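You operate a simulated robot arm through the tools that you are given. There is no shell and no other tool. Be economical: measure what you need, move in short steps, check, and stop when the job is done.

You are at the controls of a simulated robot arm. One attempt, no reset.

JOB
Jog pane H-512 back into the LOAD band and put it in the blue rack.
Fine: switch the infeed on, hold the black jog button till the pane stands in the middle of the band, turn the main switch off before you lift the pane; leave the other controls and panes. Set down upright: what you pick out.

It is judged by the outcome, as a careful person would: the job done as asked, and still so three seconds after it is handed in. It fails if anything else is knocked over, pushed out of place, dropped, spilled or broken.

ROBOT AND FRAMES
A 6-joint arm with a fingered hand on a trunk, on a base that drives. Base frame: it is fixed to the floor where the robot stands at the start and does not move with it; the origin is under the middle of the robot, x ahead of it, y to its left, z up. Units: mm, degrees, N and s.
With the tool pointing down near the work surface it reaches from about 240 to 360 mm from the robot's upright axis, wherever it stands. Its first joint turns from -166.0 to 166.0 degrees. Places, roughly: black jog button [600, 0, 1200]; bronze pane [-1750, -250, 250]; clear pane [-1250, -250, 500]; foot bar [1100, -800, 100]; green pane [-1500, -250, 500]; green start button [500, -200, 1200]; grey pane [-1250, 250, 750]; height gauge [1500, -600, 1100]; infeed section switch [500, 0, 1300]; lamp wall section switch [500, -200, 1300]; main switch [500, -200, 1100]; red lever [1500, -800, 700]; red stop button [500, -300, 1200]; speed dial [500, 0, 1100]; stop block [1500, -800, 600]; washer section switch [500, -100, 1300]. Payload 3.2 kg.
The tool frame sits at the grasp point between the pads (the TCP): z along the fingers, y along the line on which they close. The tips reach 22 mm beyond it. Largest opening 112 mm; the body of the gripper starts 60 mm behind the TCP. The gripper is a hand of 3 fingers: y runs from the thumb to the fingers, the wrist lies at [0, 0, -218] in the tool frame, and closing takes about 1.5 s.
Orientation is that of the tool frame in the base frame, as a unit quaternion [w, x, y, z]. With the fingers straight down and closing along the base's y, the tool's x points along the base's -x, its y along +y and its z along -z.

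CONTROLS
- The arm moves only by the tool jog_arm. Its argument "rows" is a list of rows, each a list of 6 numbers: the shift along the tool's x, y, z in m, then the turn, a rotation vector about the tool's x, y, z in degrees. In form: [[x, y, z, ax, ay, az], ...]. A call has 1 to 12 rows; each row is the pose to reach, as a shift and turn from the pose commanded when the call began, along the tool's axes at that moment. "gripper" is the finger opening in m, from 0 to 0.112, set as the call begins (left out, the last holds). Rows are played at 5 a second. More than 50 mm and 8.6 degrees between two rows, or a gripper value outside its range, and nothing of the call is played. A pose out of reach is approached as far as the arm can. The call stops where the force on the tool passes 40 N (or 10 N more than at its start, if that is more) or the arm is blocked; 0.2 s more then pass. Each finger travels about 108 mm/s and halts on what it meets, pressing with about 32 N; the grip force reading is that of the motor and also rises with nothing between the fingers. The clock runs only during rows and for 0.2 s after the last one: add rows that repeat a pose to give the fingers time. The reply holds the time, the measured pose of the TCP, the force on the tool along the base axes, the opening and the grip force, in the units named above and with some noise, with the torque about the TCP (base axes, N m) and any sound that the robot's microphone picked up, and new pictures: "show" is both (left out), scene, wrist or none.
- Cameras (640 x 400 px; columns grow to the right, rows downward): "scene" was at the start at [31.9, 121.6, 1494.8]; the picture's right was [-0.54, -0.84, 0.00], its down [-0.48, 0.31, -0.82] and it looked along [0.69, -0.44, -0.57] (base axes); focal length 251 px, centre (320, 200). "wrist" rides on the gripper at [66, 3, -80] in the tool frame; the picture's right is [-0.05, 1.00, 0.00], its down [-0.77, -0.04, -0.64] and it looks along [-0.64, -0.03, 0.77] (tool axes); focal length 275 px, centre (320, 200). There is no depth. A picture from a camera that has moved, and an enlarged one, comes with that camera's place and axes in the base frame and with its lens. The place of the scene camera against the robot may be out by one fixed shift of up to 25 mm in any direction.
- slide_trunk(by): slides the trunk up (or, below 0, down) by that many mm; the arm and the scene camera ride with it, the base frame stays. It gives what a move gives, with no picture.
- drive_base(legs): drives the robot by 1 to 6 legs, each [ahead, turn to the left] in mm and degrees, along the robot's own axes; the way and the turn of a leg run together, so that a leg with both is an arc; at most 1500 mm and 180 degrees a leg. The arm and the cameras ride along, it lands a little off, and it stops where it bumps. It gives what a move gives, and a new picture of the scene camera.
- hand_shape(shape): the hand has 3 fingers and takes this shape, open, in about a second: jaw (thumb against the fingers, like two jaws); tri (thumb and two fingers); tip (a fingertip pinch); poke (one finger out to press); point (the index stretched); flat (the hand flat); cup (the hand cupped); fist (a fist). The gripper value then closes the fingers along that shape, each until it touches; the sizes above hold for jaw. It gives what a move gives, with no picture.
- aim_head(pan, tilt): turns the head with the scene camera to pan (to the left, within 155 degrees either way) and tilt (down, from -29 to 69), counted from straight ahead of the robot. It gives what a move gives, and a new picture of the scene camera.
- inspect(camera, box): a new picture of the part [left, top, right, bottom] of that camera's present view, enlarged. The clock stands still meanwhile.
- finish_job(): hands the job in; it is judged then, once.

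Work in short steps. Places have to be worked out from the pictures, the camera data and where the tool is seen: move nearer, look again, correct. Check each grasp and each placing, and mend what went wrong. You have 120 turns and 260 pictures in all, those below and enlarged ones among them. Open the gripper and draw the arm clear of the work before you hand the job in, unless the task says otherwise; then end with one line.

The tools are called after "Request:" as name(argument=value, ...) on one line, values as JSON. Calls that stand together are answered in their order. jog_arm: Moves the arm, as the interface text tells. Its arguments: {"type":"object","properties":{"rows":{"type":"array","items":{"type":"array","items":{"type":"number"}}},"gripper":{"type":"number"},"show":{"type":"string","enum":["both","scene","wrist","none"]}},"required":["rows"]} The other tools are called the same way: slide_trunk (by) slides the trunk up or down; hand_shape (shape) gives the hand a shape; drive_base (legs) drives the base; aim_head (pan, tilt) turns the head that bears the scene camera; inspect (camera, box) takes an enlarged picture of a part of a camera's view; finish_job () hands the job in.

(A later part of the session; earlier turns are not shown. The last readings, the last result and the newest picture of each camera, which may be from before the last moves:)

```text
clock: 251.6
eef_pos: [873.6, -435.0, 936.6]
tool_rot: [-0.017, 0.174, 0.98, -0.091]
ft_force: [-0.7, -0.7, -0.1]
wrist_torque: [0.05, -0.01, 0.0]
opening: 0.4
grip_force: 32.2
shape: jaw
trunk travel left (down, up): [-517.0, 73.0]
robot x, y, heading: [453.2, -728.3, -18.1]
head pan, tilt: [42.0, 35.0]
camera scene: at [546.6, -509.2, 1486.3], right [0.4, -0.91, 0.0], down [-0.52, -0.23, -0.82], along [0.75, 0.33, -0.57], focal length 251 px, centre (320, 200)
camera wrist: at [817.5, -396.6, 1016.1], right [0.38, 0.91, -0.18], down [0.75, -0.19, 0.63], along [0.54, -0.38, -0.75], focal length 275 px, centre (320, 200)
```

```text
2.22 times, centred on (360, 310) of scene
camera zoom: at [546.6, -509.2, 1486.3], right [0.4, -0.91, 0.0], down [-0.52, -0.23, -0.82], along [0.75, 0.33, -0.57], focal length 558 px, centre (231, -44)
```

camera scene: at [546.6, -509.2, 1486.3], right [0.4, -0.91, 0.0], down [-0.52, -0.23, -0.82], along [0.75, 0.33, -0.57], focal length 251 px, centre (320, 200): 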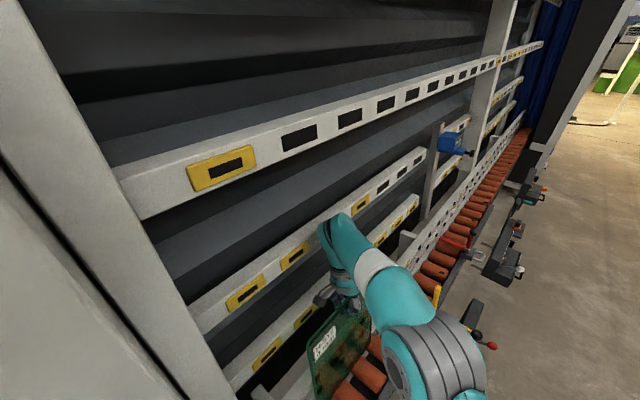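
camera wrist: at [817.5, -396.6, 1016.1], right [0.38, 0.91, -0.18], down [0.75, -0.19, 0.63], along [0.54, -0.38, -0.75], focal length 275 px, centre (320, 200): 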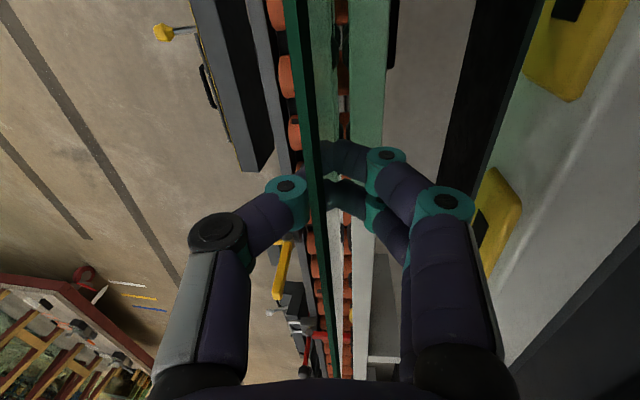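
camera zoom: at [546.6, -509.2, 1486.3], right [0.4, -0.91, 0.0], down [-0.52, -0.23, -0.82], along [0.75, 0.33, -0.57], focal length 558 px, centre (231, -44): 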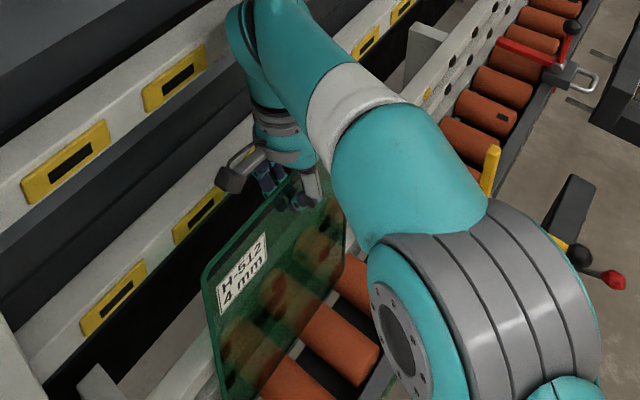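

The jaws hold the pane. I'll lift 20 mm with the trunk and check force and view.

Request:
slide_trunk(by=20)

Request:
jog_arm(rows=[[0, 0, 0, 0, 0, 0]])

Request:
inspect(camera="scene", box=[280, 220, 440, 400])

```text
clock: 252.3
eef_pos: [873.3, -436.0, 957.3]
tool_rot: [-0.017, 0.173, 0.981, -0.09]
ft_force: [0.1, -0.5, -9.5]
wrist_torque: [0.06, -0.07, 0.05]
opening: 0.2
grip_force: 32.2
shape: jaw
trunk travel left (down, up): [-537.0, 53.0]
robot x, y, heading: [451.2, -723.0, -18.1]
head pan, tilt: [42.0, 35.0]
```

```text
clock: 252.7
eef_pos: [874.2, -434.8, 957.6]
tool_rot: [-0.018, 0.173, 0.981, -0.089]
ft_force: [-0.1, 0.6, -8.5]
wrist_torque: [0.05, -0.03, 0.02]
opening: 0.0
grip_force: 31.8
shape: jaw
trunk travel left (down, up): [-537.0, 53.0]
robot x, y, heading: [452.6, -727.5, -18.4]
head pan, tilt: [42.0, 35.0]
camera scene: at [547.1, -509.0, 1506.2], right [0.4, -0.91, 0.0], down [-0.53, -0.23, -0.82], along [0.75, 0.33, -0.57], focal length 251 px, centre (320, 200)
camera wrist: at [817.8, -396.5, 1035.9], right [0.38, 0.91, -0.18], down [0.75, -0.19, 0.63], along [0.54, -0.38, -0.75], focal length 275 px, centre (320, 200)
```

scene: 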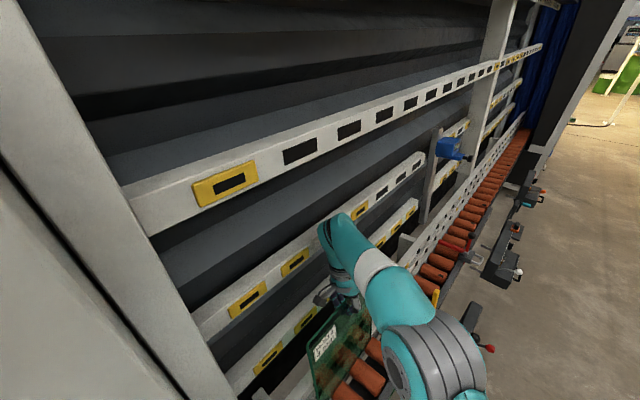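
wrist: 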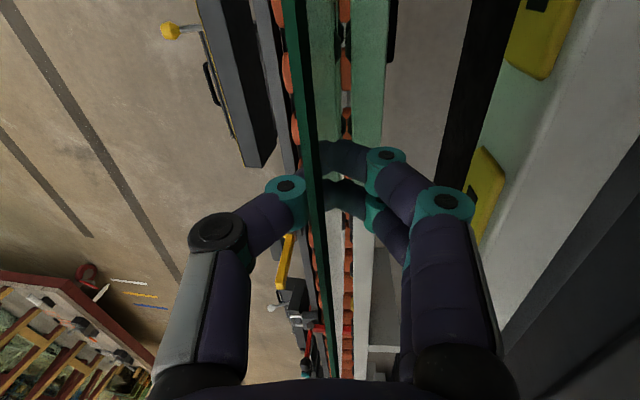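

```text
2.22 times, centred on (360, 310) of scene
camera zoom: at [547.1, -509.0, 1506.2], right [0.4, -0.91, 0.0], down [-0.53, -0.23, -0.82], along [0.75, 0.33, -0.57], focal length 558 px, centre (231, -44)
```

zoom: 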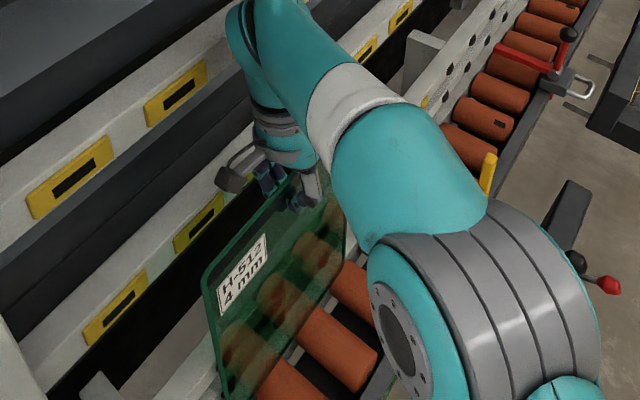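

The pane is lifted with 9 N load and no slip. I'll raise 50 mm more, then draw it out 250 mm toward the robot and level the tilt.

Request:
slide_trunk(by=50)

Request:
jog_arm(rows=[[-0.0005, -0.012, 0.002, 0, 0, 0], [-0.0015, -0.035, 0.0063, 0, 0, 0], [-0.0025, -0.06, 0.011, 0, 0, 0], [-0.0034, -0.085, 0.0155, 0, 0, 0], [-0.004, -0.11, 0.02, -1.5, 0, 0], [-0.005, -0.135, 0.0247, -3, 0, 0], [-0.0055, -0.16, 0.029, -4.5, 0, 0], [-0.006, -0.185, 0.034, -6, 0, 0], [-0.007, -0.21, 0.0385, -7.5, 0, 0], [-0.008, -0.235, 0.043, -9, 0, 0], [-0.0085, -0.246, 0.045, -9, 0, 0]])

```text
clock: 253.6
eef_pos: [873.2, -434.8, 1006.2]
tool_rot: [-0.016, 0.173, 0.981, -0.09]
ft_force: [0.4, 0.5, -9.5]
wrist_torque: [0.08, -0.02, 0.03]
opening: 0.0
grip_force: 32.1
shape: jaw
trunk travel left (down, up): [-587.0, 3.0]
robot x, y, heading: [450.8, -725.9, -17.9]
head pan, tilt: [42.0, 35.0]
```

```text
clock: 256.0
eef_pos: [795.9, -674.1, 1008.9]
tool_rot: [-0.003, 0.174, 0.985, -0.012]
ft_force: [-0.7, -0.5, -9.0]
wrist_torque: [-0.07, -0.02, -0.01]
opening: 0.0
grip_force: 31.9
shape: jaw
trunk travel left (down, up): [-587.0, 3.0]
robot x, y, heading: [449.7, -728.6, -18.1]
head pan, tilt: [42.0, 35.0]
camera scene: at [546.9, -509.7, 1556.4], right [0.4, -0.91, 0.0], down [-0.52, -0.23, -0.82], along [0.75, 0.33, -0.57], focal length 251 px, centre (320, 200)
camera wrist: at [735.7, -646.5, 1088.6], right [0.39, 0.92, -0.03], down [0.72, -0.28, 0.64], along [0.58, -0.26, -0.77], focal length 275 px, centre (320, 200)
```

scene: 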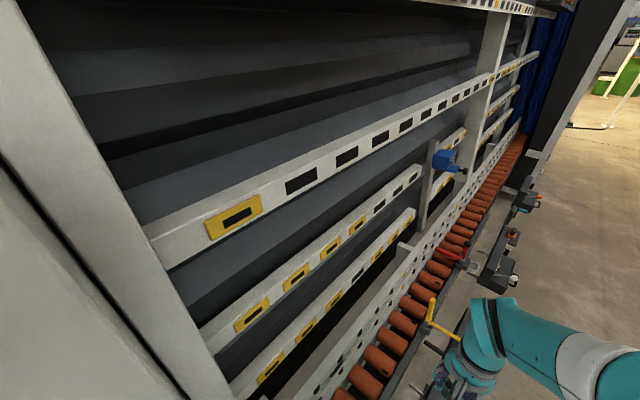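
wrist: 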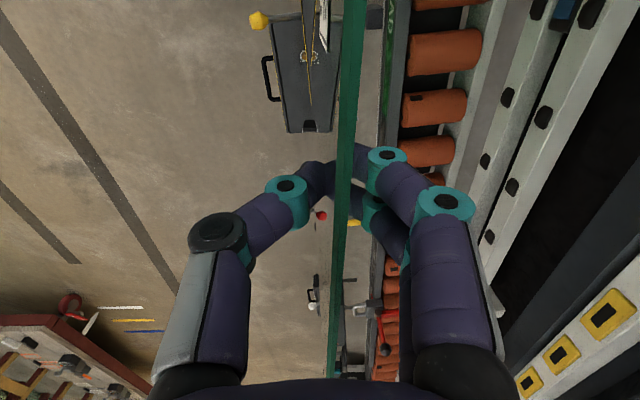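

Pane is clear of the machine. I'll back straight away 880 mm, then turn to face the rack shelf.

Request:
drive_base(legs=[[-880, 0], [0, 91], [0, 91]])

Request:
aim_head(pan=0, tilt=40)

Request:
jog_arm(rows=[[0, 0, 0, 0, 0, 0]], show="wrist")

```text
clock: 268.4
eef_pos: [-720.1, -520.9, 1008.7]
tool_rot: [-0.013, 0.988, -0.153, 0.001]
ft_force: [-2.0, -0.1, -7.3]
wrist_torque: [0.02, 0.02, -0.02]
opening: 0.1
grip_force: 32.1
shape: jaw
trunk travel left (down, up): [-587.0, 3.0]
robot x, y, heading: [-377.8, -452.9, 164.1]
head pan, tilt: [42.0, 35.0]
camera scene: at [-429.6, -661.9, 1556.3], right [-0.44, 0.9, 0.0], down [0.52, 0.25, -0.82], along [-0.73, -0.36, -0.57], focal length 251 px, centre (320, 200)
```

scene: 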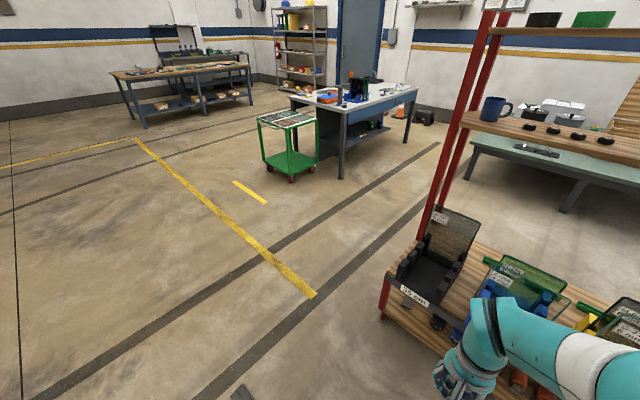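

```text
clock: 269.5
eef_pos: [-720.8, -519.8, 1008.4]
tool_rot: [-0.013, 0.988, -0.153, 0.002]
ft_force: [-1.5, 0.8, -8.9]
wrist_torque: [0.03, 0.05, -0.04]
opening: 0.0
grip_force: 31.3
shape: jaw
trunk travel left (down, up): [-587.0, 3.0]
robot x, y, heading: [-381.2, -451.9, 164.2]
head pan, tilt: [0.0, 40.0]
camera scene: at [-432.5, -599.9, 1548.8], right [0.27, 0.96, 0.0], down [0.62, -0.17, -0.77], along [-0.74, 0.21, -0.64], focal length 251 px, centre (320, 200)
```

scene: 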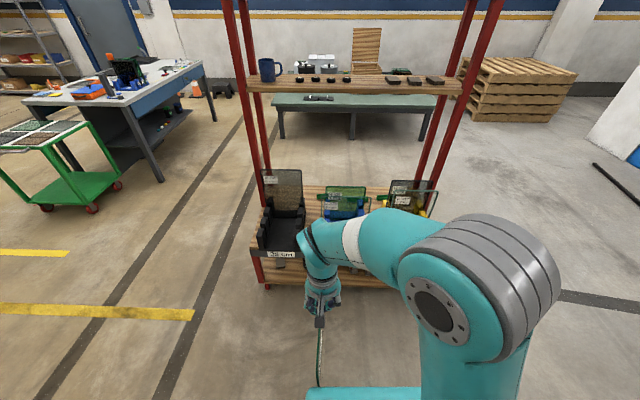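

```text
clock: 269.9
eef_pos: [-720.7, -520.7, 1008.9]
tool_rot: [-0.013, 0.988, -0.153, 0.002]
ft_force: [-1.6, 0.6, -8.0]
wrist_torque: [0.02, 0.03, 0.01]
opening: 0.3
grip_force: 32.0
shape: jaw
trunk travel left (down, up): [-587.0, 3.0]
robot x, y, heading: [-381.3, -451.4, 164.2]
head pan, tilt: [0.0, 40.0]
camera wrist: at [-659.2, -546.2, 1088.7], right [-0.35, -0.94, -0.03], down [-0.73, 0.25, 0.64], along [-0.59, 0.24, -0.77], focal length 275 px, centre (320, 200)
```

wrist: 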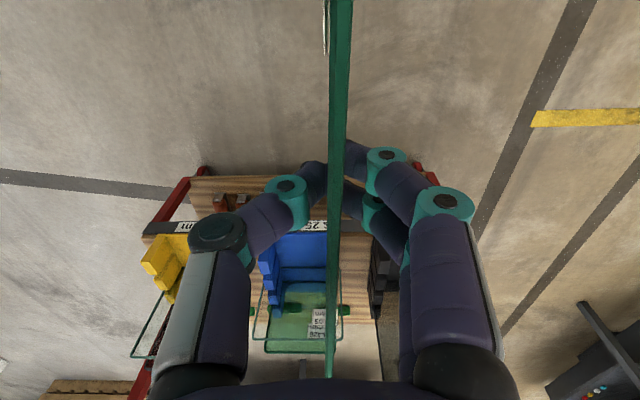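

The pane is still held well. Panes in the rack face the robot, so I'll need a 90° roll. Let me look at the rack closely.

Request:
inspect(camera="scene", box=[240, 160, 460, 300])

Request:
inspect(camera="wrist", box=[120, 160, 400, 390])

```text
2.86 times, centred on (350, 230) of scene
camera zoom: at [-432.5, -599.8, 1548.8], right [0.27, 0.96, 0.0], down [0.62, -0.17, -0.77], along [-0.74, 0.21, -0.64], focal length 717 px, centre (234, 114)
```

zoom: 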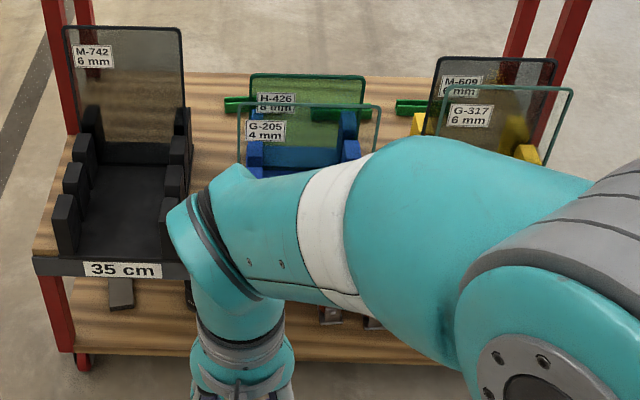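

```text
1.74 times, centred on (260, 275) of wrist
camera zoom: at [-659.2, -546.2, 1088.7], right [-0.35, -0.94, -0.03], down [-0.73, 0.25, 0.64], along [-0.59, 0.24, -0.77], focal length 479 px, centre (424, 70)
```

zoom: 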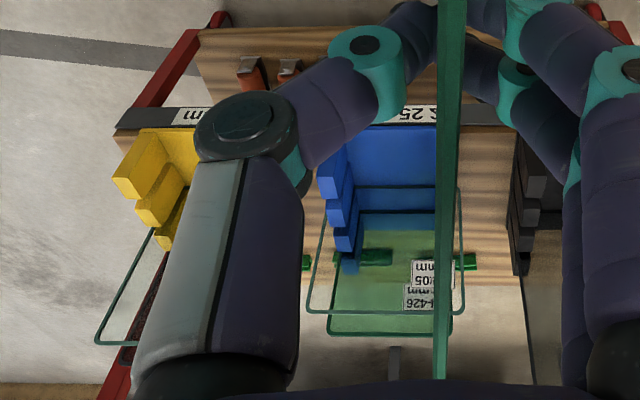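

I'll roll the pane 90° (tool z) in place, moving slightly forward, so its face is parallel to the shelf.

Request:
jog_arm(rows=[[-0.005, 0, 0, 0, 0, 8.2], [-0.01, 0, 0, 0, 0, 16.4], [-0.015, 0, 0, 0, 0, 24.6], [-0.02, 0, 0, 0, 0, 32.8], [-0.025, 0, 0, 0, 0, 41], [-0.03, 0, 0, 0, 0, 49.2], [-0.035, 0, 0, 0, 0, 57.4], [-0.04, 0, 0, 0, 0, 65.6], [-0.045, 0, 0, 0, 0, 73.8], [-0.05, 0, 0, 0, 0, 82], [-0.055, 0, 0, 0, 0, 90], [-0.055, 0, 0, 0, 0, 90]])

```text
clock: 272.5
eef_pos: [-772.6, -503.4, 1008.8]
tool_rot: [0.01, -0.59, 0.807, 0.008]
ft_force: [-0.4, 0.3, -8.9]
wrist_torque: [-0.02, -0.03, -0.05]
opening: 0.0
grip_force: 32.0
shape: jaw
trunk travel left (down, up): [-587.0, 3.0]
robot x, y, heading: [-381.0, -452.4, 164.1]
head pan, tilt: [0.0, 40.0]
camera scene: at [-432.6, -599.7, 1548.8], right [0.27, 0.96, 0.0], down [0.62, -0.17, -0.77], along [-0.74, 0.21, -0.64], focal length 251 px, centre (320, 200)
camera wrist: at [-796.7, -568.4, 1087.2], right [-0.94, 0.35, 0.0], down [0.26, 0.71, 0.66], along [0.23, 0.61, -0.76], focal length 275 px, centre (320, 200)
```

scene: 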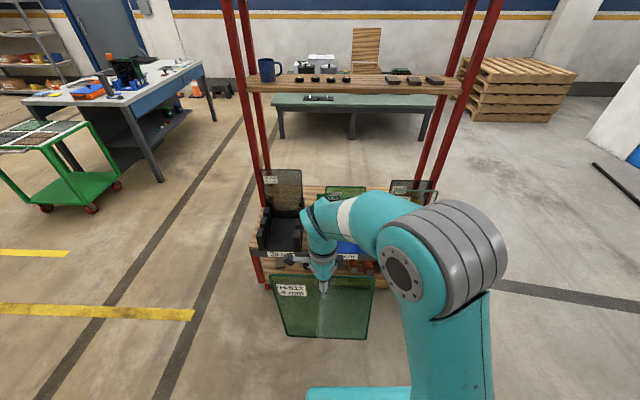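
wrist: 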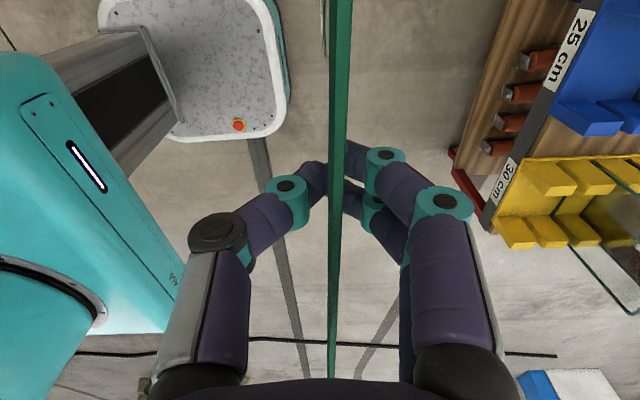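

Now I'll shift the arm right 190 mm and up 80 mm to free the head camera's view of the blue rack.

Request:
jog_arm(rows=[[-0.03, 0, -0.01, 0, 0, 0], [-0.065, 0, -0.025, 0, 0, 0], [-0.1, 0, -0.04, 0, 0, 0], [-0.135, 0, -0.055, 0, 0, 0], [-0.17, 0, -0.07, 0, 0, 0], [-0.19, 0, -0.08, 0, 0, 0], [-0.19, 0, -0.08, 0, 0, 0]], show="wrist")

Request:
aim_head(pan=-5, tilt=40)

Request:
inspect(camera="scene", box=[220, 160, 440, 300])

```text
clock: 274.1
eef_pos: [-716.2, -325.3, 1092.3]
tool_rot: [0.01, -0.59, 0.807, 0.008]
ft_force: [0.3, -0.3, -9.2]
wrist_torque: [-0.1, 0.03, -0.01]
opening: 0.0
grip_force: 32.4
shape: jaw
trunk travel left (down, up): [-587.0, 3.0]
robot x, y, heading: [-381.5, -455.2, 164.4]
head pan, tilt: [0.0, 40.0]
camera wrist: at [-739.8, -389.7, 1171.6], right [-0.94, 0.35, 0.0], down [0.26, 0.71, 0.66], along [0.23, 0.61, -0.76], focal length 275 px, centre (320, 200)
```

wrist: 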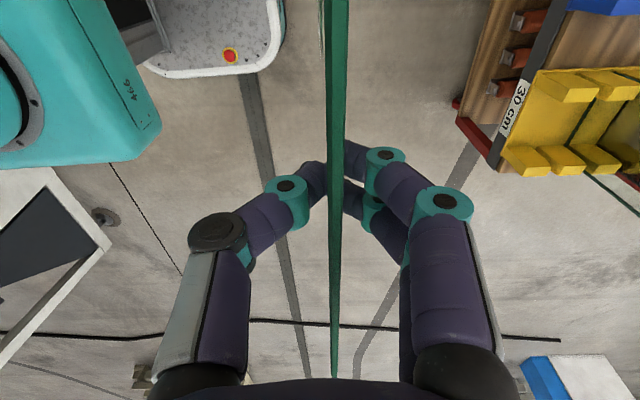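

```text
clock: 274.7
eef_pos: [-716.5, -324.0, 1093.6]
tool_rot: [0.01, -0.59, 0.807, 0.008]
ft_force: [0.4, -0.5, -9.8]
wrist_torque: [-0.04, 0.01, 0.01]
opening: 0.0
grip_force: 32.2
shape: jaw
trunk travel left (down, up): [-587.0, 3.0]
robot x, y, heading: [-381.0, -448.5, 164.1]
head pan, tilt: [-5.0, 40.0]
camera scene: at [-430.2, -592.4, 1548.8], right [0.35, 0.94, 0.0], down [0.6, -0.23, -0.77], along [-0.72, 0.27, -0.64], focal length 251 px, centre (320, 200)
```

scene: 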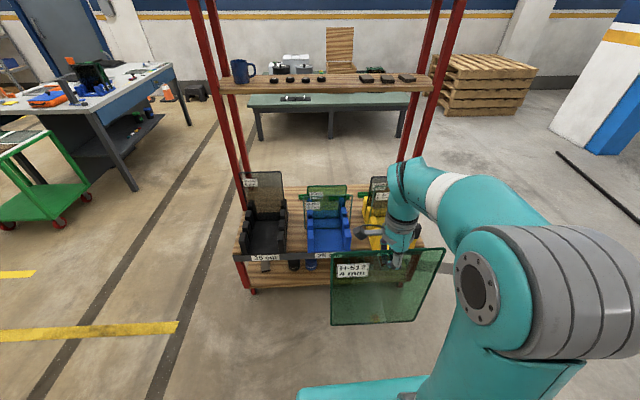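

```text
2.86 times, centred on (330, 230) of scene
camera zoom: at [-430.2, -592.4, 1548.8], right [0.35, 0.94, 0.0], down [0.6, -0.23, -0.77], along [-0.72, 0.27, -0.64], focal length 717 px, centre (291, 114)
```

zoom: 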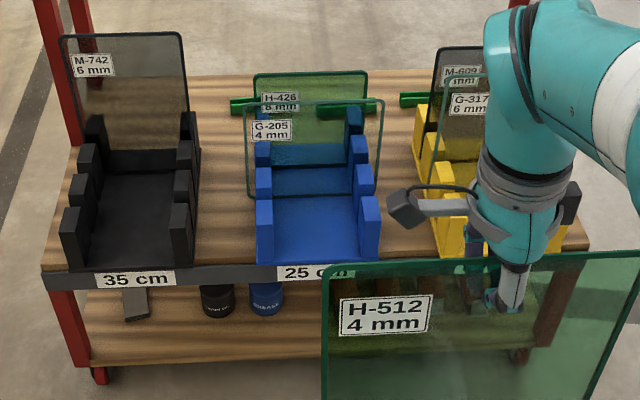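

Request:
inspect(camera="scene", box=[290, 170, 370, 270])

Request:
aim_head(pan=8, tilt=40)

Request:
drive_base(legs=[[250, 0]])

Request:
aim_head(pan=-8, tilt=50)

Request:
inspect(camera="scene", box=[240, 120, 400, 260])

```text
4.00 times, centred on (330, 220) of scene
camera zoom: at [-430.2, -592.4, 1548.8], right [0.35, 0.94, 0.0], down [0.6, -0.23, -0.77], along [-0.72, 0.27, -0.64], focal length 1004 px, centre (280, 120)
```

zoom: 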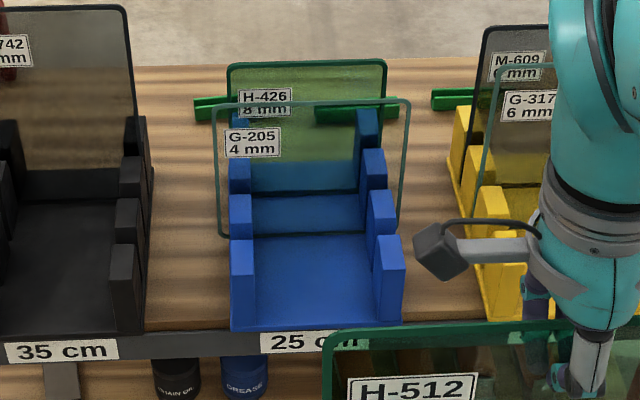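

```text
clock: 275.5
eef_pos: [-716.0, -325.5, 1093.1]
tool_rot: [0.01, -0.59, 0.807, 0.007]
ft_force: [-0.1, 0.0, -8.4]
wrist_torque: [-0.07, 0.04, 0.03]
opening: 0.0
grip_force: 32.2
shape: jaw
trunk travel left (down, up): [-587.0, 3.0]
robot x, y, heading: [-383.7, -450.6, 164.2]
head pan, tilt: [8.0, 40.0]
camera scene: at [-434.9, -610.9, 1548.8], right [0.14, 0.99, 0.0], down [0.64, -0.09, -0.77], along [-0.76, 0.1, -0.64], focal length 251 px, centre (320, 200)
```

scene: 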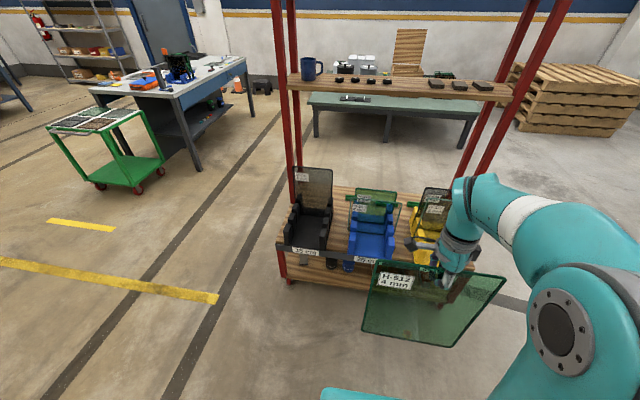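

```text
clock: 277.3
eef_pos: [-956.2, -256.3, 1092.1]
tool_rot: [0.011, -0.591, 0.807, 0.007]
ft_force: [-0.1, -0.2, -8.5]
wrist_torque: [0.0, -0.09, -0.02]
opening: 0.2
grip_force: 32.4
shape: jaw
trunk travel left (down, up): [-587.0, 3.0]
robot x, y, heading: [-624.0, -384.9, 164.3]
head pan, tilt: [8.0, 40.0]
camera scene: at [-675.3, -542.9, 1548.8], right [0.14, 0.99, 0.0], down [0.64, -0.09, -0.77], along [-0.76, 0.1, -0.64], focal length 251 px, centre (320, 200)
```

scene: 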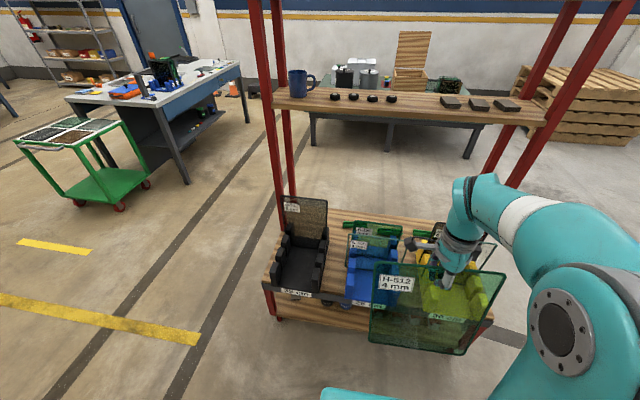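

```text
clock: 278.1
eef_pos: [-955.6, -257.0, 1092.4]
tool_rot: [0.011, -0.59, 0.807, 0.007]
ft_force: [0.1, -0.3, -8.0]
wrist_torque: [0.02, -0.01, 0.01]
opening: 0.0
grip_force: 32.2
shape: jaw
trunk travel left (down, up): [-587.0, 3.0]
robot x, y, heading: [-617.8, -382.6, 164.0]
head pan, tilt: [-8.0, 50.0]
camera scene: at [-660.7, -523.7, 1534.7], right [0.4, 0.92, 0.0], down [0.7, -0.31, -0.64], along [-0.59, 0.26, -0.77], focal length 251 px, centre (320, 200)
```

scene: 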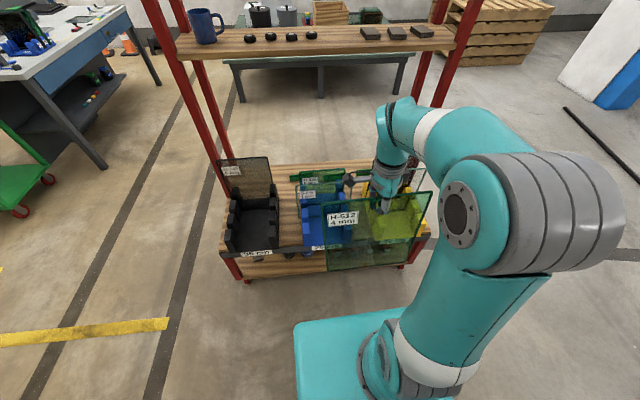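

```text
2.86 times, centred on (320, 190) of scene
camera zoom: at [-660.7, -523.7, 1534.7], right [0.4, 0.92, 0.0], down [0.7, -0.31, -0.64], along [-0.59, 0.26, -0.77], focal length 717 px, centre (320, 229)
```

zoom: 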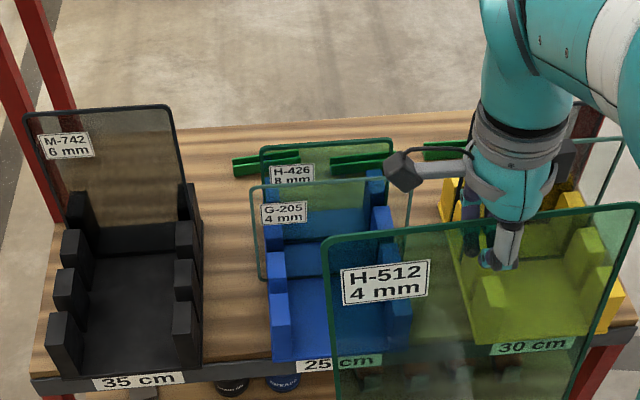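

The blue rack's front slot, between its first and second post rows, is free, and the shelf faces heading ~159°. I'll raise the pane another 50 mm, then drive in to a spot ~480 mm short of the slot and align heading.

Request:
jog_arm(rows=[[0, 0, -0.015, 0, 0, 0], [0, 0, -0.03, 0, 0, 0], [0, 0, -0.05, 0, 0, 0], [0, 0, -0.05, 0, 0, 0]], show="none")

Request:
drive_base(legs=[[0, 8.4], [200, 0], [0, -13.4]])

Request:
jog_arm(rows=[[0, 0, 0, 0, 0, 0]], show="wrist")

Request:
aim_head(pan=5, tilt=50)

Request:
inspect(camera="scene", box=[260, 120, 420, 260])

```text
clock: 279.1
eef_pos: [-957.1, -257.2, 1142.1]
tool_rot: [0.011, -0.59, 0.807, 0.007]
ft_force: [0.7, 0.1, -9.1]
wrist_torque: [-0.04, -0.03, 0.02]
opening: 0.1
grip_force: 32.3
shape: jaw
trunk travel left (down, up): [-587.0, 3.0]
robot x, y, heading: [-619.8, -382.8, 164.1]
head pan, tilt: [-8.0, 50.0]
```

```text
clock: 282.2
eef_pos: [-1144.0, -202.1, 1143.8]
tool_rot: [0.011, -0.552, 0.834, 0.007]
ft_force: [0.8, 0.0, -9.4]
wrist_torque: [0.01, 0.04, 0.0]
opening: 0.1
grip_force: 32.3
shape: jaw
trunk travel left (down, up): [-587.0, 3.0]
robot x, y, heading: [-821.5, -356.2, 159.0]
head pan, tilt: [-8.0, 50.0]
camera scene: at [-873.5, -491.4, 1534.7], right [0.48, 0.87, 0.0], down [0.67, -0.37, -0.64], along [-0.56, 0.31, -0.77], focal length 251 px, centre (320, 200)
```

scene: 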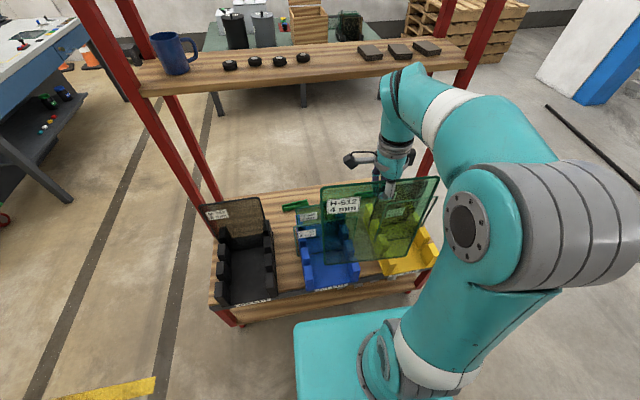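

```text
clock: 282.6
eef_pos: [-1144.6, -201.9, 1143.4]
tool_rot: [0.011, -0.553, 0.833, 0.005]
ft_force: [0.7, 0.8, -9.4]
wrist_torque: [-0.08, -0.05, 0.0]
opening: 0.0
grip_force: 32.3
shape: jaw
trunk travel left (down, up): [-587.0, 3.0]
robot x, y, heading: [-818.4, -356.4, 159.0]
head pan, tilt: [-8.0, 50.0]
camera wrist: at [-1172.5, -264.6, 1221.1], right [-0.9, 0.43, 0.0], down [0.33, 0.68, 0.66], along [0.28, 0.59, -0.76], focal length 275 px, centre (320, 200)
```

wrist: 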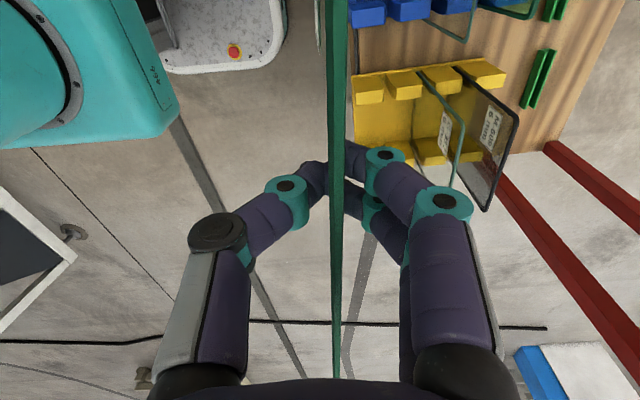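

```text
clock: 283.3
eef_pos: [-1142.0, -203.0, 1143.7]
tool_rot: [0.01, -0.553, 0.833, 0.005]
ft_force: [0.3, -0.7, -7.9]
wrist_torque: [-0.07, -0.02, -0.03]
opening: 0.0
grip_force: 31.9
shape: jaw
trunk travel left (down, up): [-587.0, 3.0]
robot x, y, heading: [-818.5, -355.6, 159.0]
head pan, tilt: [5.0, 50.0]
camera scene: at [-880.1, -507.7, 1534.7], right [0.28, 0.96, 0.0], down [0.74, -0.21, -0.64], along [-0.62, 0.18, -0.77], focal length 251 px, centre (320, 200)
```

scene: 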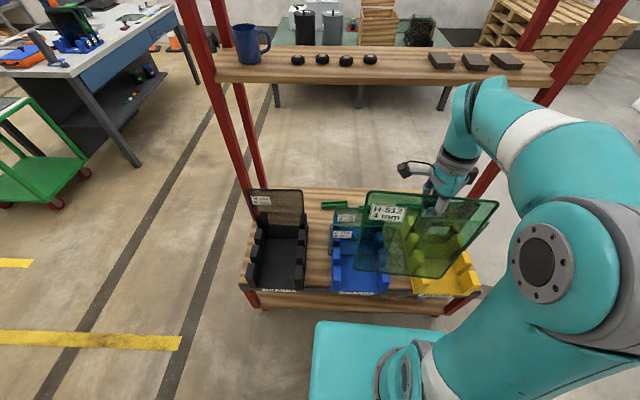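

```text
2.86 times, centred on (340, 190) of scene
camera zoom: at [-880.1, -507.7, 1534.7], right [0.28, 0.96, 0.0], down [0.74, -0.21, -0.64], along [-0.62, 0.18, -0.77], focal length 717 px, centre (263, 229)
```

zoom: 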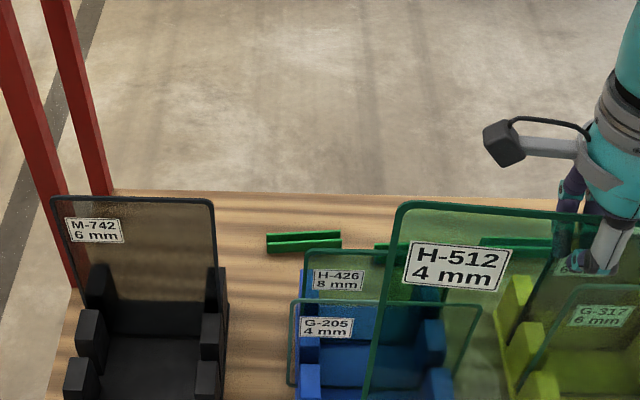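

The wrist view shows the rack geometry well, edge-on. Let me enlarge it.

Request:
inspect(camera="wrist", box=[330, 0, 580, 220])

```text
1.82 times, centred on (455, 110) of wrist
camera zoom: at [-1172.5, -264.7, 1221.3], right [-0.9, 0.43, 0.0], down [0.33, 0.68, 0.66], along [0.28, 0.59, -0.76], focal length 500 px, centre (74, 364)
```

zoom: 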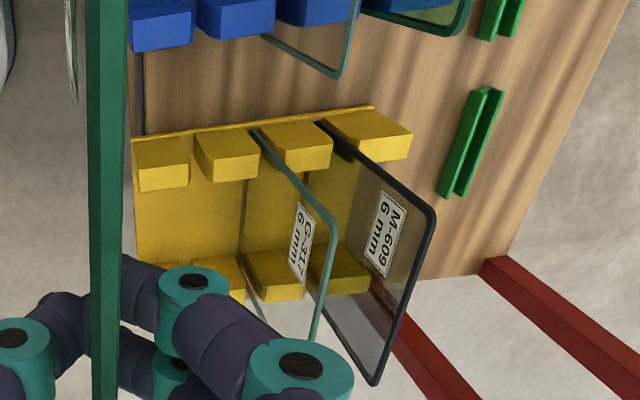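

The slots are narrow gaps between post blocks, and the wrist camera looks along the pane plane, which is ideal for aligning. The front gap is free. I'll drive 115 mm ahead and extend the arm over the blue rack, high above everything.

Request:
drive_base(legs=[[115, 0]])

Request:
jog_arm(rows=[[0.014, 0.02, 0, 0, 0, 0], [0.028, 0.04, 0, 0, 0, 0], [0.042, 0.06, 0, 0, 0, 0], [0.056, 0.08, 0, 0, 0, 0], [0.06, 0.1, 0, 0, 0, -2], [0.06, 0.1, 0, 0, 0, -4], [0.06, 0.1, 0, 0, 0, -4]])

Request:
inspect(camera="wrist", box=[270, 0, 520, 220])

```text
clock: 284.5
eef_pos: [-1252.7, -159.5, 1142.6]
tool_rot: [0.012, -0.552, 0.834, 0.005]
ft_force: [1.5, 0.1, -8.7]
wrist_torque: [0.01, -0.13, 0.01]
opening: 0.1
grip_force: 31.8
shape: jaw
trunk travel left (down, up): [-587.0, 3.0]
robot x, y, heading: [-926.9, -317.4, 159.1]
head pan, tilt: [5.0, 50.0]
camera scene: at [-989.2, -465.7, 1534.7], right [0.28, 0.96, 0.0], down [0.74, -0.21, -0.64], along [-0.62, 0.18, -0.77], focal length 251 px, centre (320, 200)
```

scene: 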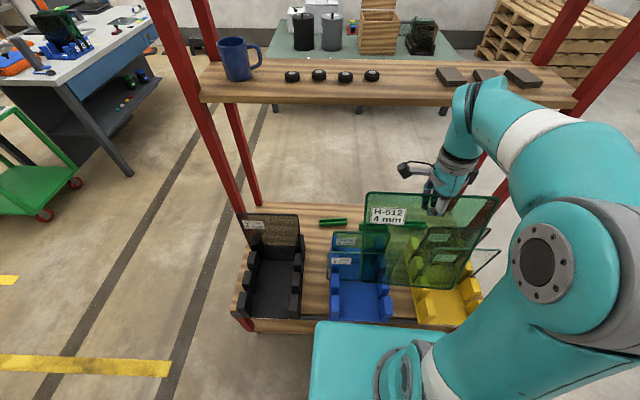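

```text
clock: 286.1
eef_pos: [-1366.4, -177.2, 1141.2]
tool_rot: [0.011, -0.582, 0.813, 0.006]
ft_force: [0.4, -0.4, -7.8]
wrist_torque: [-0.01, -0.06, 0.0]
opening: 0.0
grip_force: 31.8
shape: jaw
trunk travel left (down, up): [-587.0, 3.0]
robot x, y, heading: [-926.2, -318.7, 158.7]
head pan, tilt: [5.0, 50.0]
camera scene: at [-988.2, -466.3, 1534.6], right [0.28, 0.96, 0.0], down [0.74, -0.21, -0.64], along [-0.62, 0.18, -0.77], focal length 251 px, centre (320, 200)
camera wrist: at [-1392.1, -241.7, 1219.7], right [-0.93, 0.37, 0.0], down [0.28, 0.7, 0.66], along [0.24, 0.61, -0.76], focal length 275 px, centre (320, 200)
```

scene: 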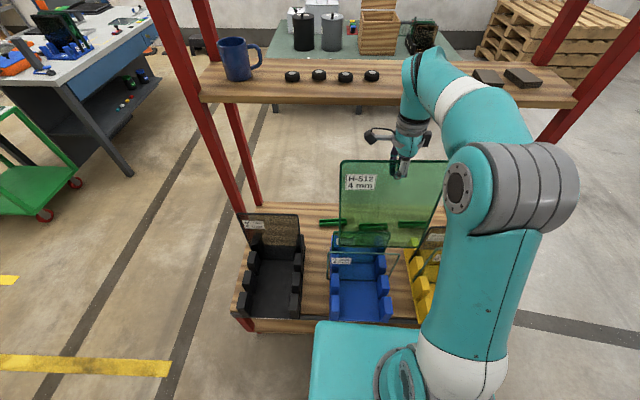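
wrist: 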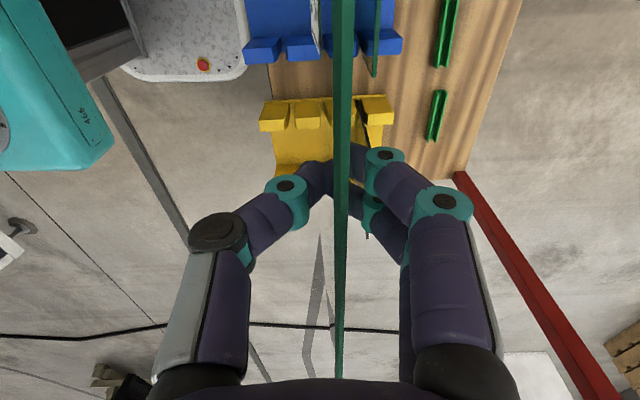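

```text
1.82 times, centred on (395, 110) of wrist
camera zoom: at [-1392.1, -241.7, 1219.7], right [-0.93, 0.37, 0.0], down [0.28, 0.7, 0.66], along [0.24, 0.61, -0.76], focal length 500 px, centre (184, 364)
```

zoom: 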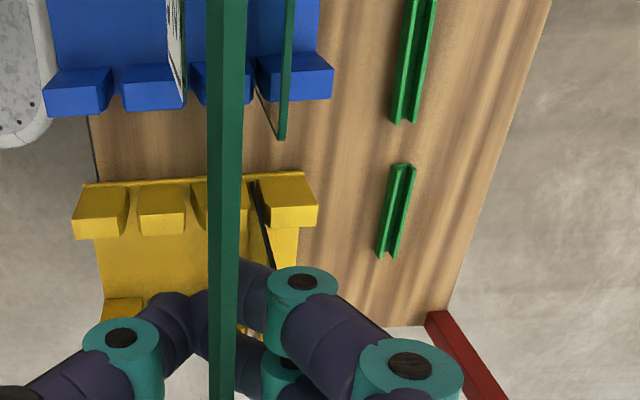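

Gap 1–2 (the free front slot) is at about (−1264, −137, 530), so the pane must come back ~91 mm and left ~50 mm, with yaw +1.9°. Then I'll lower 150 mm and look.

Request:
jog_arm(rows=[[0.01, -0.02, 0, 0, 0, 0.4], [0.02, -0.04, 0, 0, 0, 0.8], [0.035, -0.065, 0, 0, 0, 1.3], [0.05, -0.091, 0, 0, 0, 1.9], [0.05, -0.091, 0, 0, 0, 1.9]], show="none")

Request:
slide_trunk(by=-150)

Request:
jog_arm(rows=[[0, 0, 0, 0, 0, 0]])

Request:
inspect(camera="wrist", box=[220, 0, 470, 220])

Request:
inspect(camera="scene", box=[240, 120, 480, 320])

```text
clock: 287.3
eef_pos: [-1297.5, -254.7, 1139.5]
tool_rot: [0.012, -0.568, 0.823, 0.005]
ft_force: [0.6, -0.4, -9.1]
wrist_torque: [0.03, -0.02, 0.01]
opening: 0.2
grip_force: 31.8
shape: jaw
trunk travel left (down, up): [-587.0, 3.0]
robot x, y, heading: [-928.1, -317.2, 159.0]
head pan, tilt: [5.0, 50.0]
```

```text
clock: 289.1
eef_pos: [-1297.6, -254.3, 988.0]
tool_rot: [0.012, -0.567, 0.823, 0.006]
ft_force: [0.4, -0.3, -8.7]
wrist_torque: [0.0, -0.07, 0.0]
opening: 0.0
grip_force: 32.0
shape: jaw
trunk travel left (down, up): [-437.0, 153.0]
robot x, y, heading: [-929.1, -316.8, 159.2]
head pan, tilt: [5.0, 50.0]
```

```text
clock: 289.5
eef_pos: [-1296.4, -254.1, 990.6]
tool_rot: [0.012, -0.568, 0.823, 0.006]
ft_force: [0.1, 0.9, -9.3]
wrist_torque: [0.01, -0.02, 0.0]
opening: 0.0
grip_force: 32.1
shape: jaw
trunk travel left (down, up): [-437.0, 153.0]
robot x, y, heading: [-928.7, -315.6, 159.0]
head pan, tilt: [5.0, 50.0]
camera scene: at [-988.0, -466.4, 1384.7], right [0.28, 0.96, 0.0], down [0.74, -0.21, -0.64], along [-0.62, 0.18, -0.77], focal length 251 px, centre (320, 200)
camera wrist: at [-1323.6, -317.4, 1068.6], right [-0.92, 0.4, 0.0], down [0.3, 0.69, 0.66], along [0.26, 0.6, -0.76], focal length 275 px, centre (320, 200)
```

scene: 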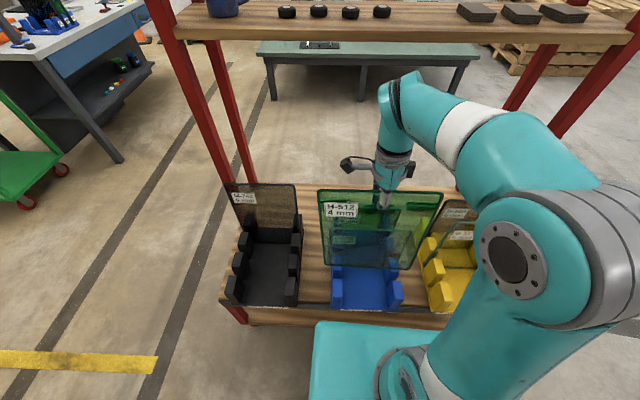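
wrist: 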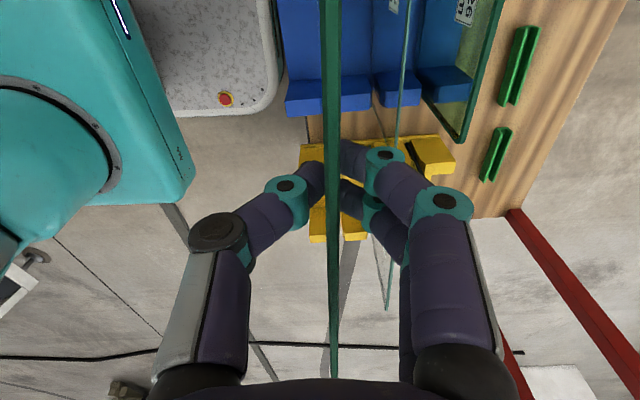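

```text
1.82 times, centred on (345, 110) of wrist
camera zoom: at [-1323.6, -317.4, 1068.6], right [-0.92, 0.4, 0.0], down [0.3, 0.69, 0.66], along [0.26, 0.6, -0.76], focal length 500 px, centre (274, 364)
```

zoom: 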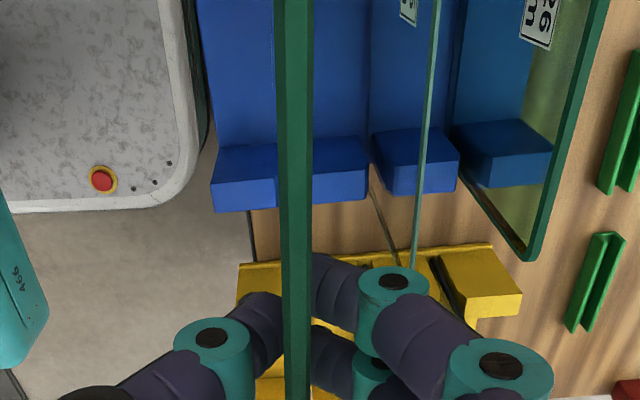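

```text
2.00 times, centred on (360, 220) of scene
camera zoom: at [-988.0, -466.4, 1384.7], right [0.28, 0.96, 0.0], down [0.74, -0.21, -0.64], along [-0.62, 0.18, -0.77], focal length 502 px, centre (240, 160)
```

zoom: 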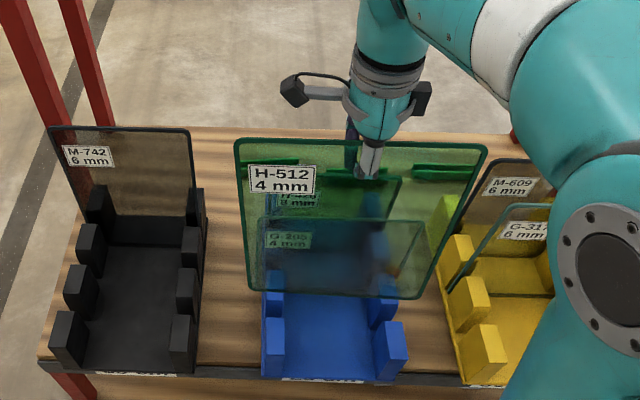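

Nearly lined up: the slot is hidden right behind the pane edge, and laterally the pane is ~15–20 mm left of the rack centre. I'll shift 15 mm right, lower 100 mm, and recheck.

Request:
jog_arm(rows=[[-0.008, 0, 0, 0, 0, 0], [-0.015, 0, 0, 0, 0, 0]], show="none")

Request:
slide_trunk(by=-95)

Request:
jog_arm(rows=[[0, 0, 0, 0, 0, 0]])

Request:
inspect(camera="wrist", box=[240, 20, 440, 180])

Request:
inspect(camera="scene", box=[300, 180, 440, 320])

```text
clock: 290.1
eef_pos: [-1291.2, -239.4, 990.5]
tool_rot: [0.011, -0.568, 0.823, 0.006]
ft_force: [-0.6, 0.6, -9.3]
wrist_torque: [0.04, 0.0, 0.01]
opening: 0.0
grip_force: 31.9
shape: jaw
trunk travel left (down, up): [-437.0, 153.0]
robot x, y, heading: [-927.4, -315.6, 159.0]
head pan, tilt: [5.0, 50.0]
```

```text
clock: 291.1
eef_pos: [-1294.2, -244.4, 912.4]
tool_rot: [0.003, -0.569, 0.822, 0.011]
ft_force: [-5.7, -8.0, 25.0]
wrist_torque: [0.01, 0.17, 0.08]
opening: 2.8
grip_force: 32.6
shape: jaw
trunk travel left (down, up): [-354.0, 236.0]
robot x, y, heading: [-925.8, -316.3, 158.6]
head pan, tilt: [5.0, 50.0]
stopped: the force on the tool passed its limit at 53 N (the readings are from after the stop); the commanded pose is now the measured one
```

```text
clock: 291.5
eef_pos: [-1292.2, -243.8, 912.8]
tool_rot: [0.003, -0.569, 0.822, 0.011]
ft_force: [-6.0, -11.0, 30.7]
wrist_torque: [0.0, 0.27, 0.04]
opening: 2.7
grip_force: 31.7
shape: jaw
trunk travel left (down, up): [-354.0, 236.0]
robot x, y, heading: [-928.2, -314.5, 159.2]
head pan, tilt: [5.0, 50.0]
camera scene: at [-986.0, -468.7, 1302.0], right [0.27, 0.96, 0.0], down [0.74, -0.21, -0.64], along [-0.62, 0.18, -0.77], focal length 251 px, centre (320, 200)
camera wrist: at [-1317.5, -306.6, 991.8], right [-0.92, 0.4, 0.01], down [0.31, 0.69, 0.65], along [0.25, 0.6, -0.76], focal length 275 px, centre (320, 200)
```

scene: 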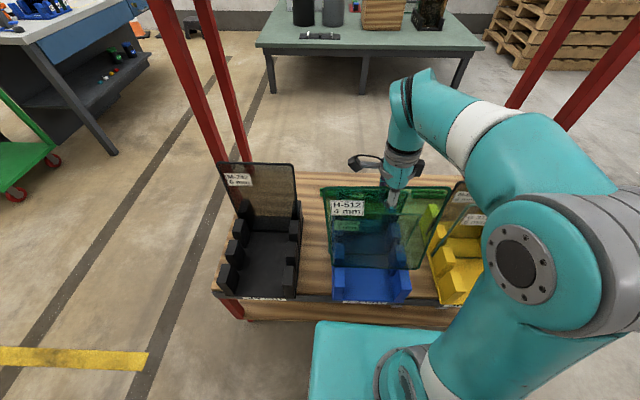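
wrist: 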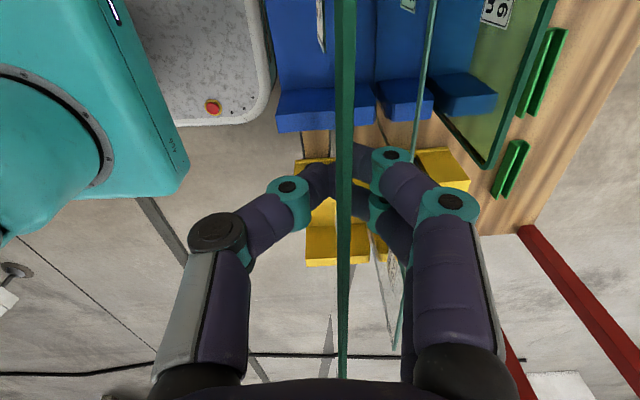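

```text
2.50 times, centred on (340, 100) of wrist
camera zoom: at [-1317.5, -306.6, 991.8], right [-0.92, 0.4, 0.01], down [0.31, 0.69, 0.65], along [0.25, 0.6, -0.76], focal length 688 px, centre (270, 450)
```

zoom: 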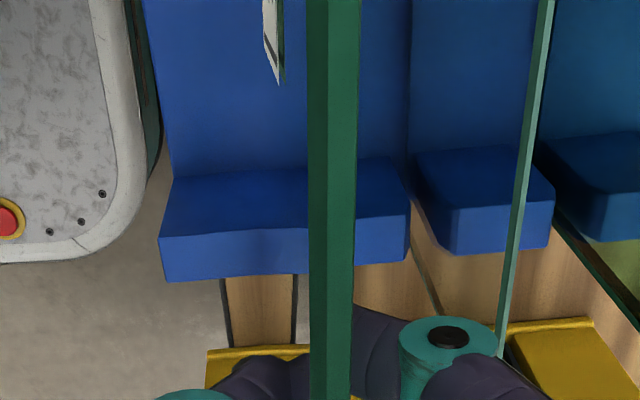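

```text
2.86 times, centred on (370, 250) of scene
camera zoom: at [-986.0, -468.7, 1302.0], right [0.27, 0.96, 0.0], down [0.74, -0.21, -0.64], along [-0.62, 0.18, -0.77], focal length 717 px, centre (177, 57)
```

zoom: 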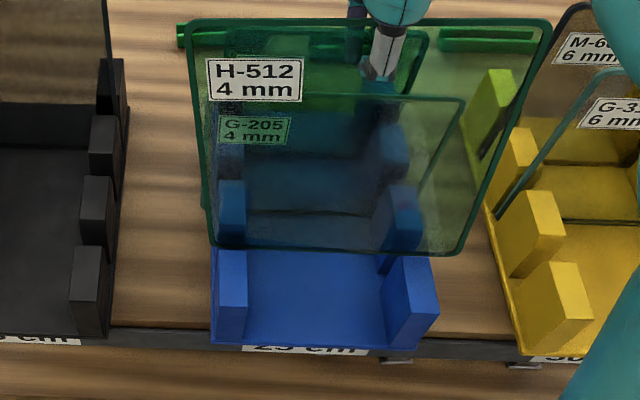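

The pane bottom met something early at ~30 N. I'll relieve it by raising 25 mm at once, then study the rack shape on the identical black rack.

Request:
slide_trunk(by=25)

Request:
inspect(camera="scene", box=[205, 150, 315, 310])

Request:
inspect(camera="scene", box=[315, 210, 435, 310])

Request:
inspect(camera="wrist", box=[250, 60, 350, 140])

```text
clock: 292.2
eef_pos: [-1292.3, -241.1, 935.0]
tool_rot: [0.007, -0.569, 0.822, 0.009]
ft_force: [-1.0, 0.2, -8.0]
wrist_torque: [-0.06, 0.01, 0.03]
opening: 0.0
grip_force: 32.5
shape: jaw
trunk travel left (down, up): [-379.0, 211.0]
robot x, y, heading: [-927.9, -315.8, 159.1]
head pan, tilt: [5.0, 50.0]
```

```text
2.50 times, centred on (260, 230) of scene
camera zoom: at [-988.1, -466.5, 1326.7], right [0.28, 0.96, 0.0], down [0.74, -0.21, -0.64], along [-0.62, 0.18, -0.77], focal length 627 px, centre (470, 125)
```

zoom: 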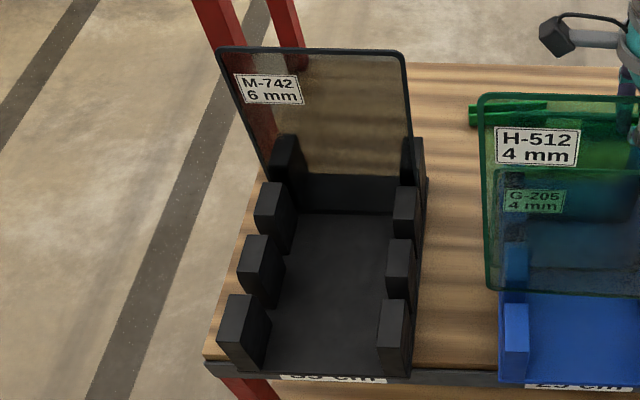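

```text
4.00 times, centred on (375, 260) of scene
camera zoom: at [-988.1, -466.5, 1326.7], right [0.28, 0.96, 0.0], down [0.74, -0.21, -0.64], along [-0.62, 0.18, -0.77], focal length 1004 px, centre (100, -40)
```

zoom: 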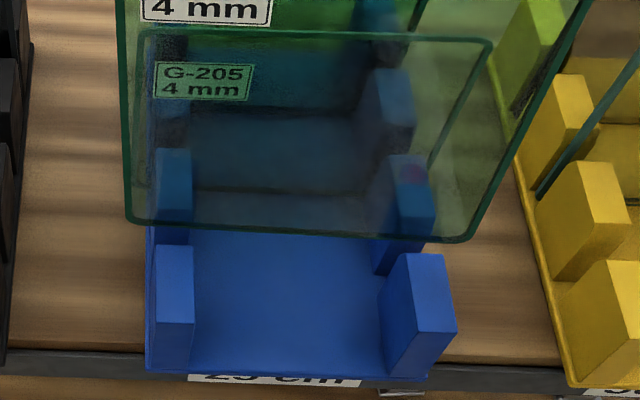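

```text
5.00 times, centred on (300, 100) of wrist
camera zoom: at [-1318.6, -305.3, 1014.5], right [-0.92, 0.4, 0.01], down [0.31, 0.69, 0.65], along [0.25, 0.6, -0.76], focal length 1376 px, centre (420, 700)
```

zoom: 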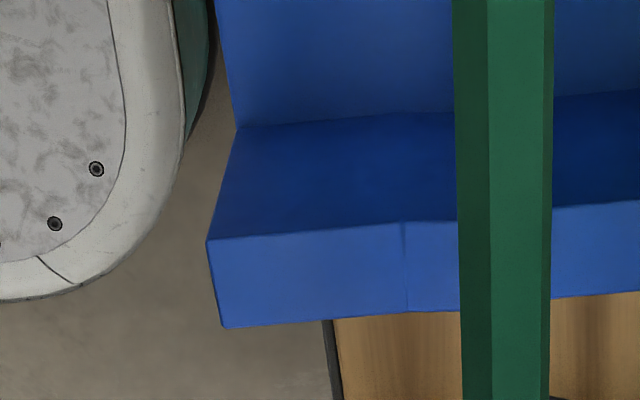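

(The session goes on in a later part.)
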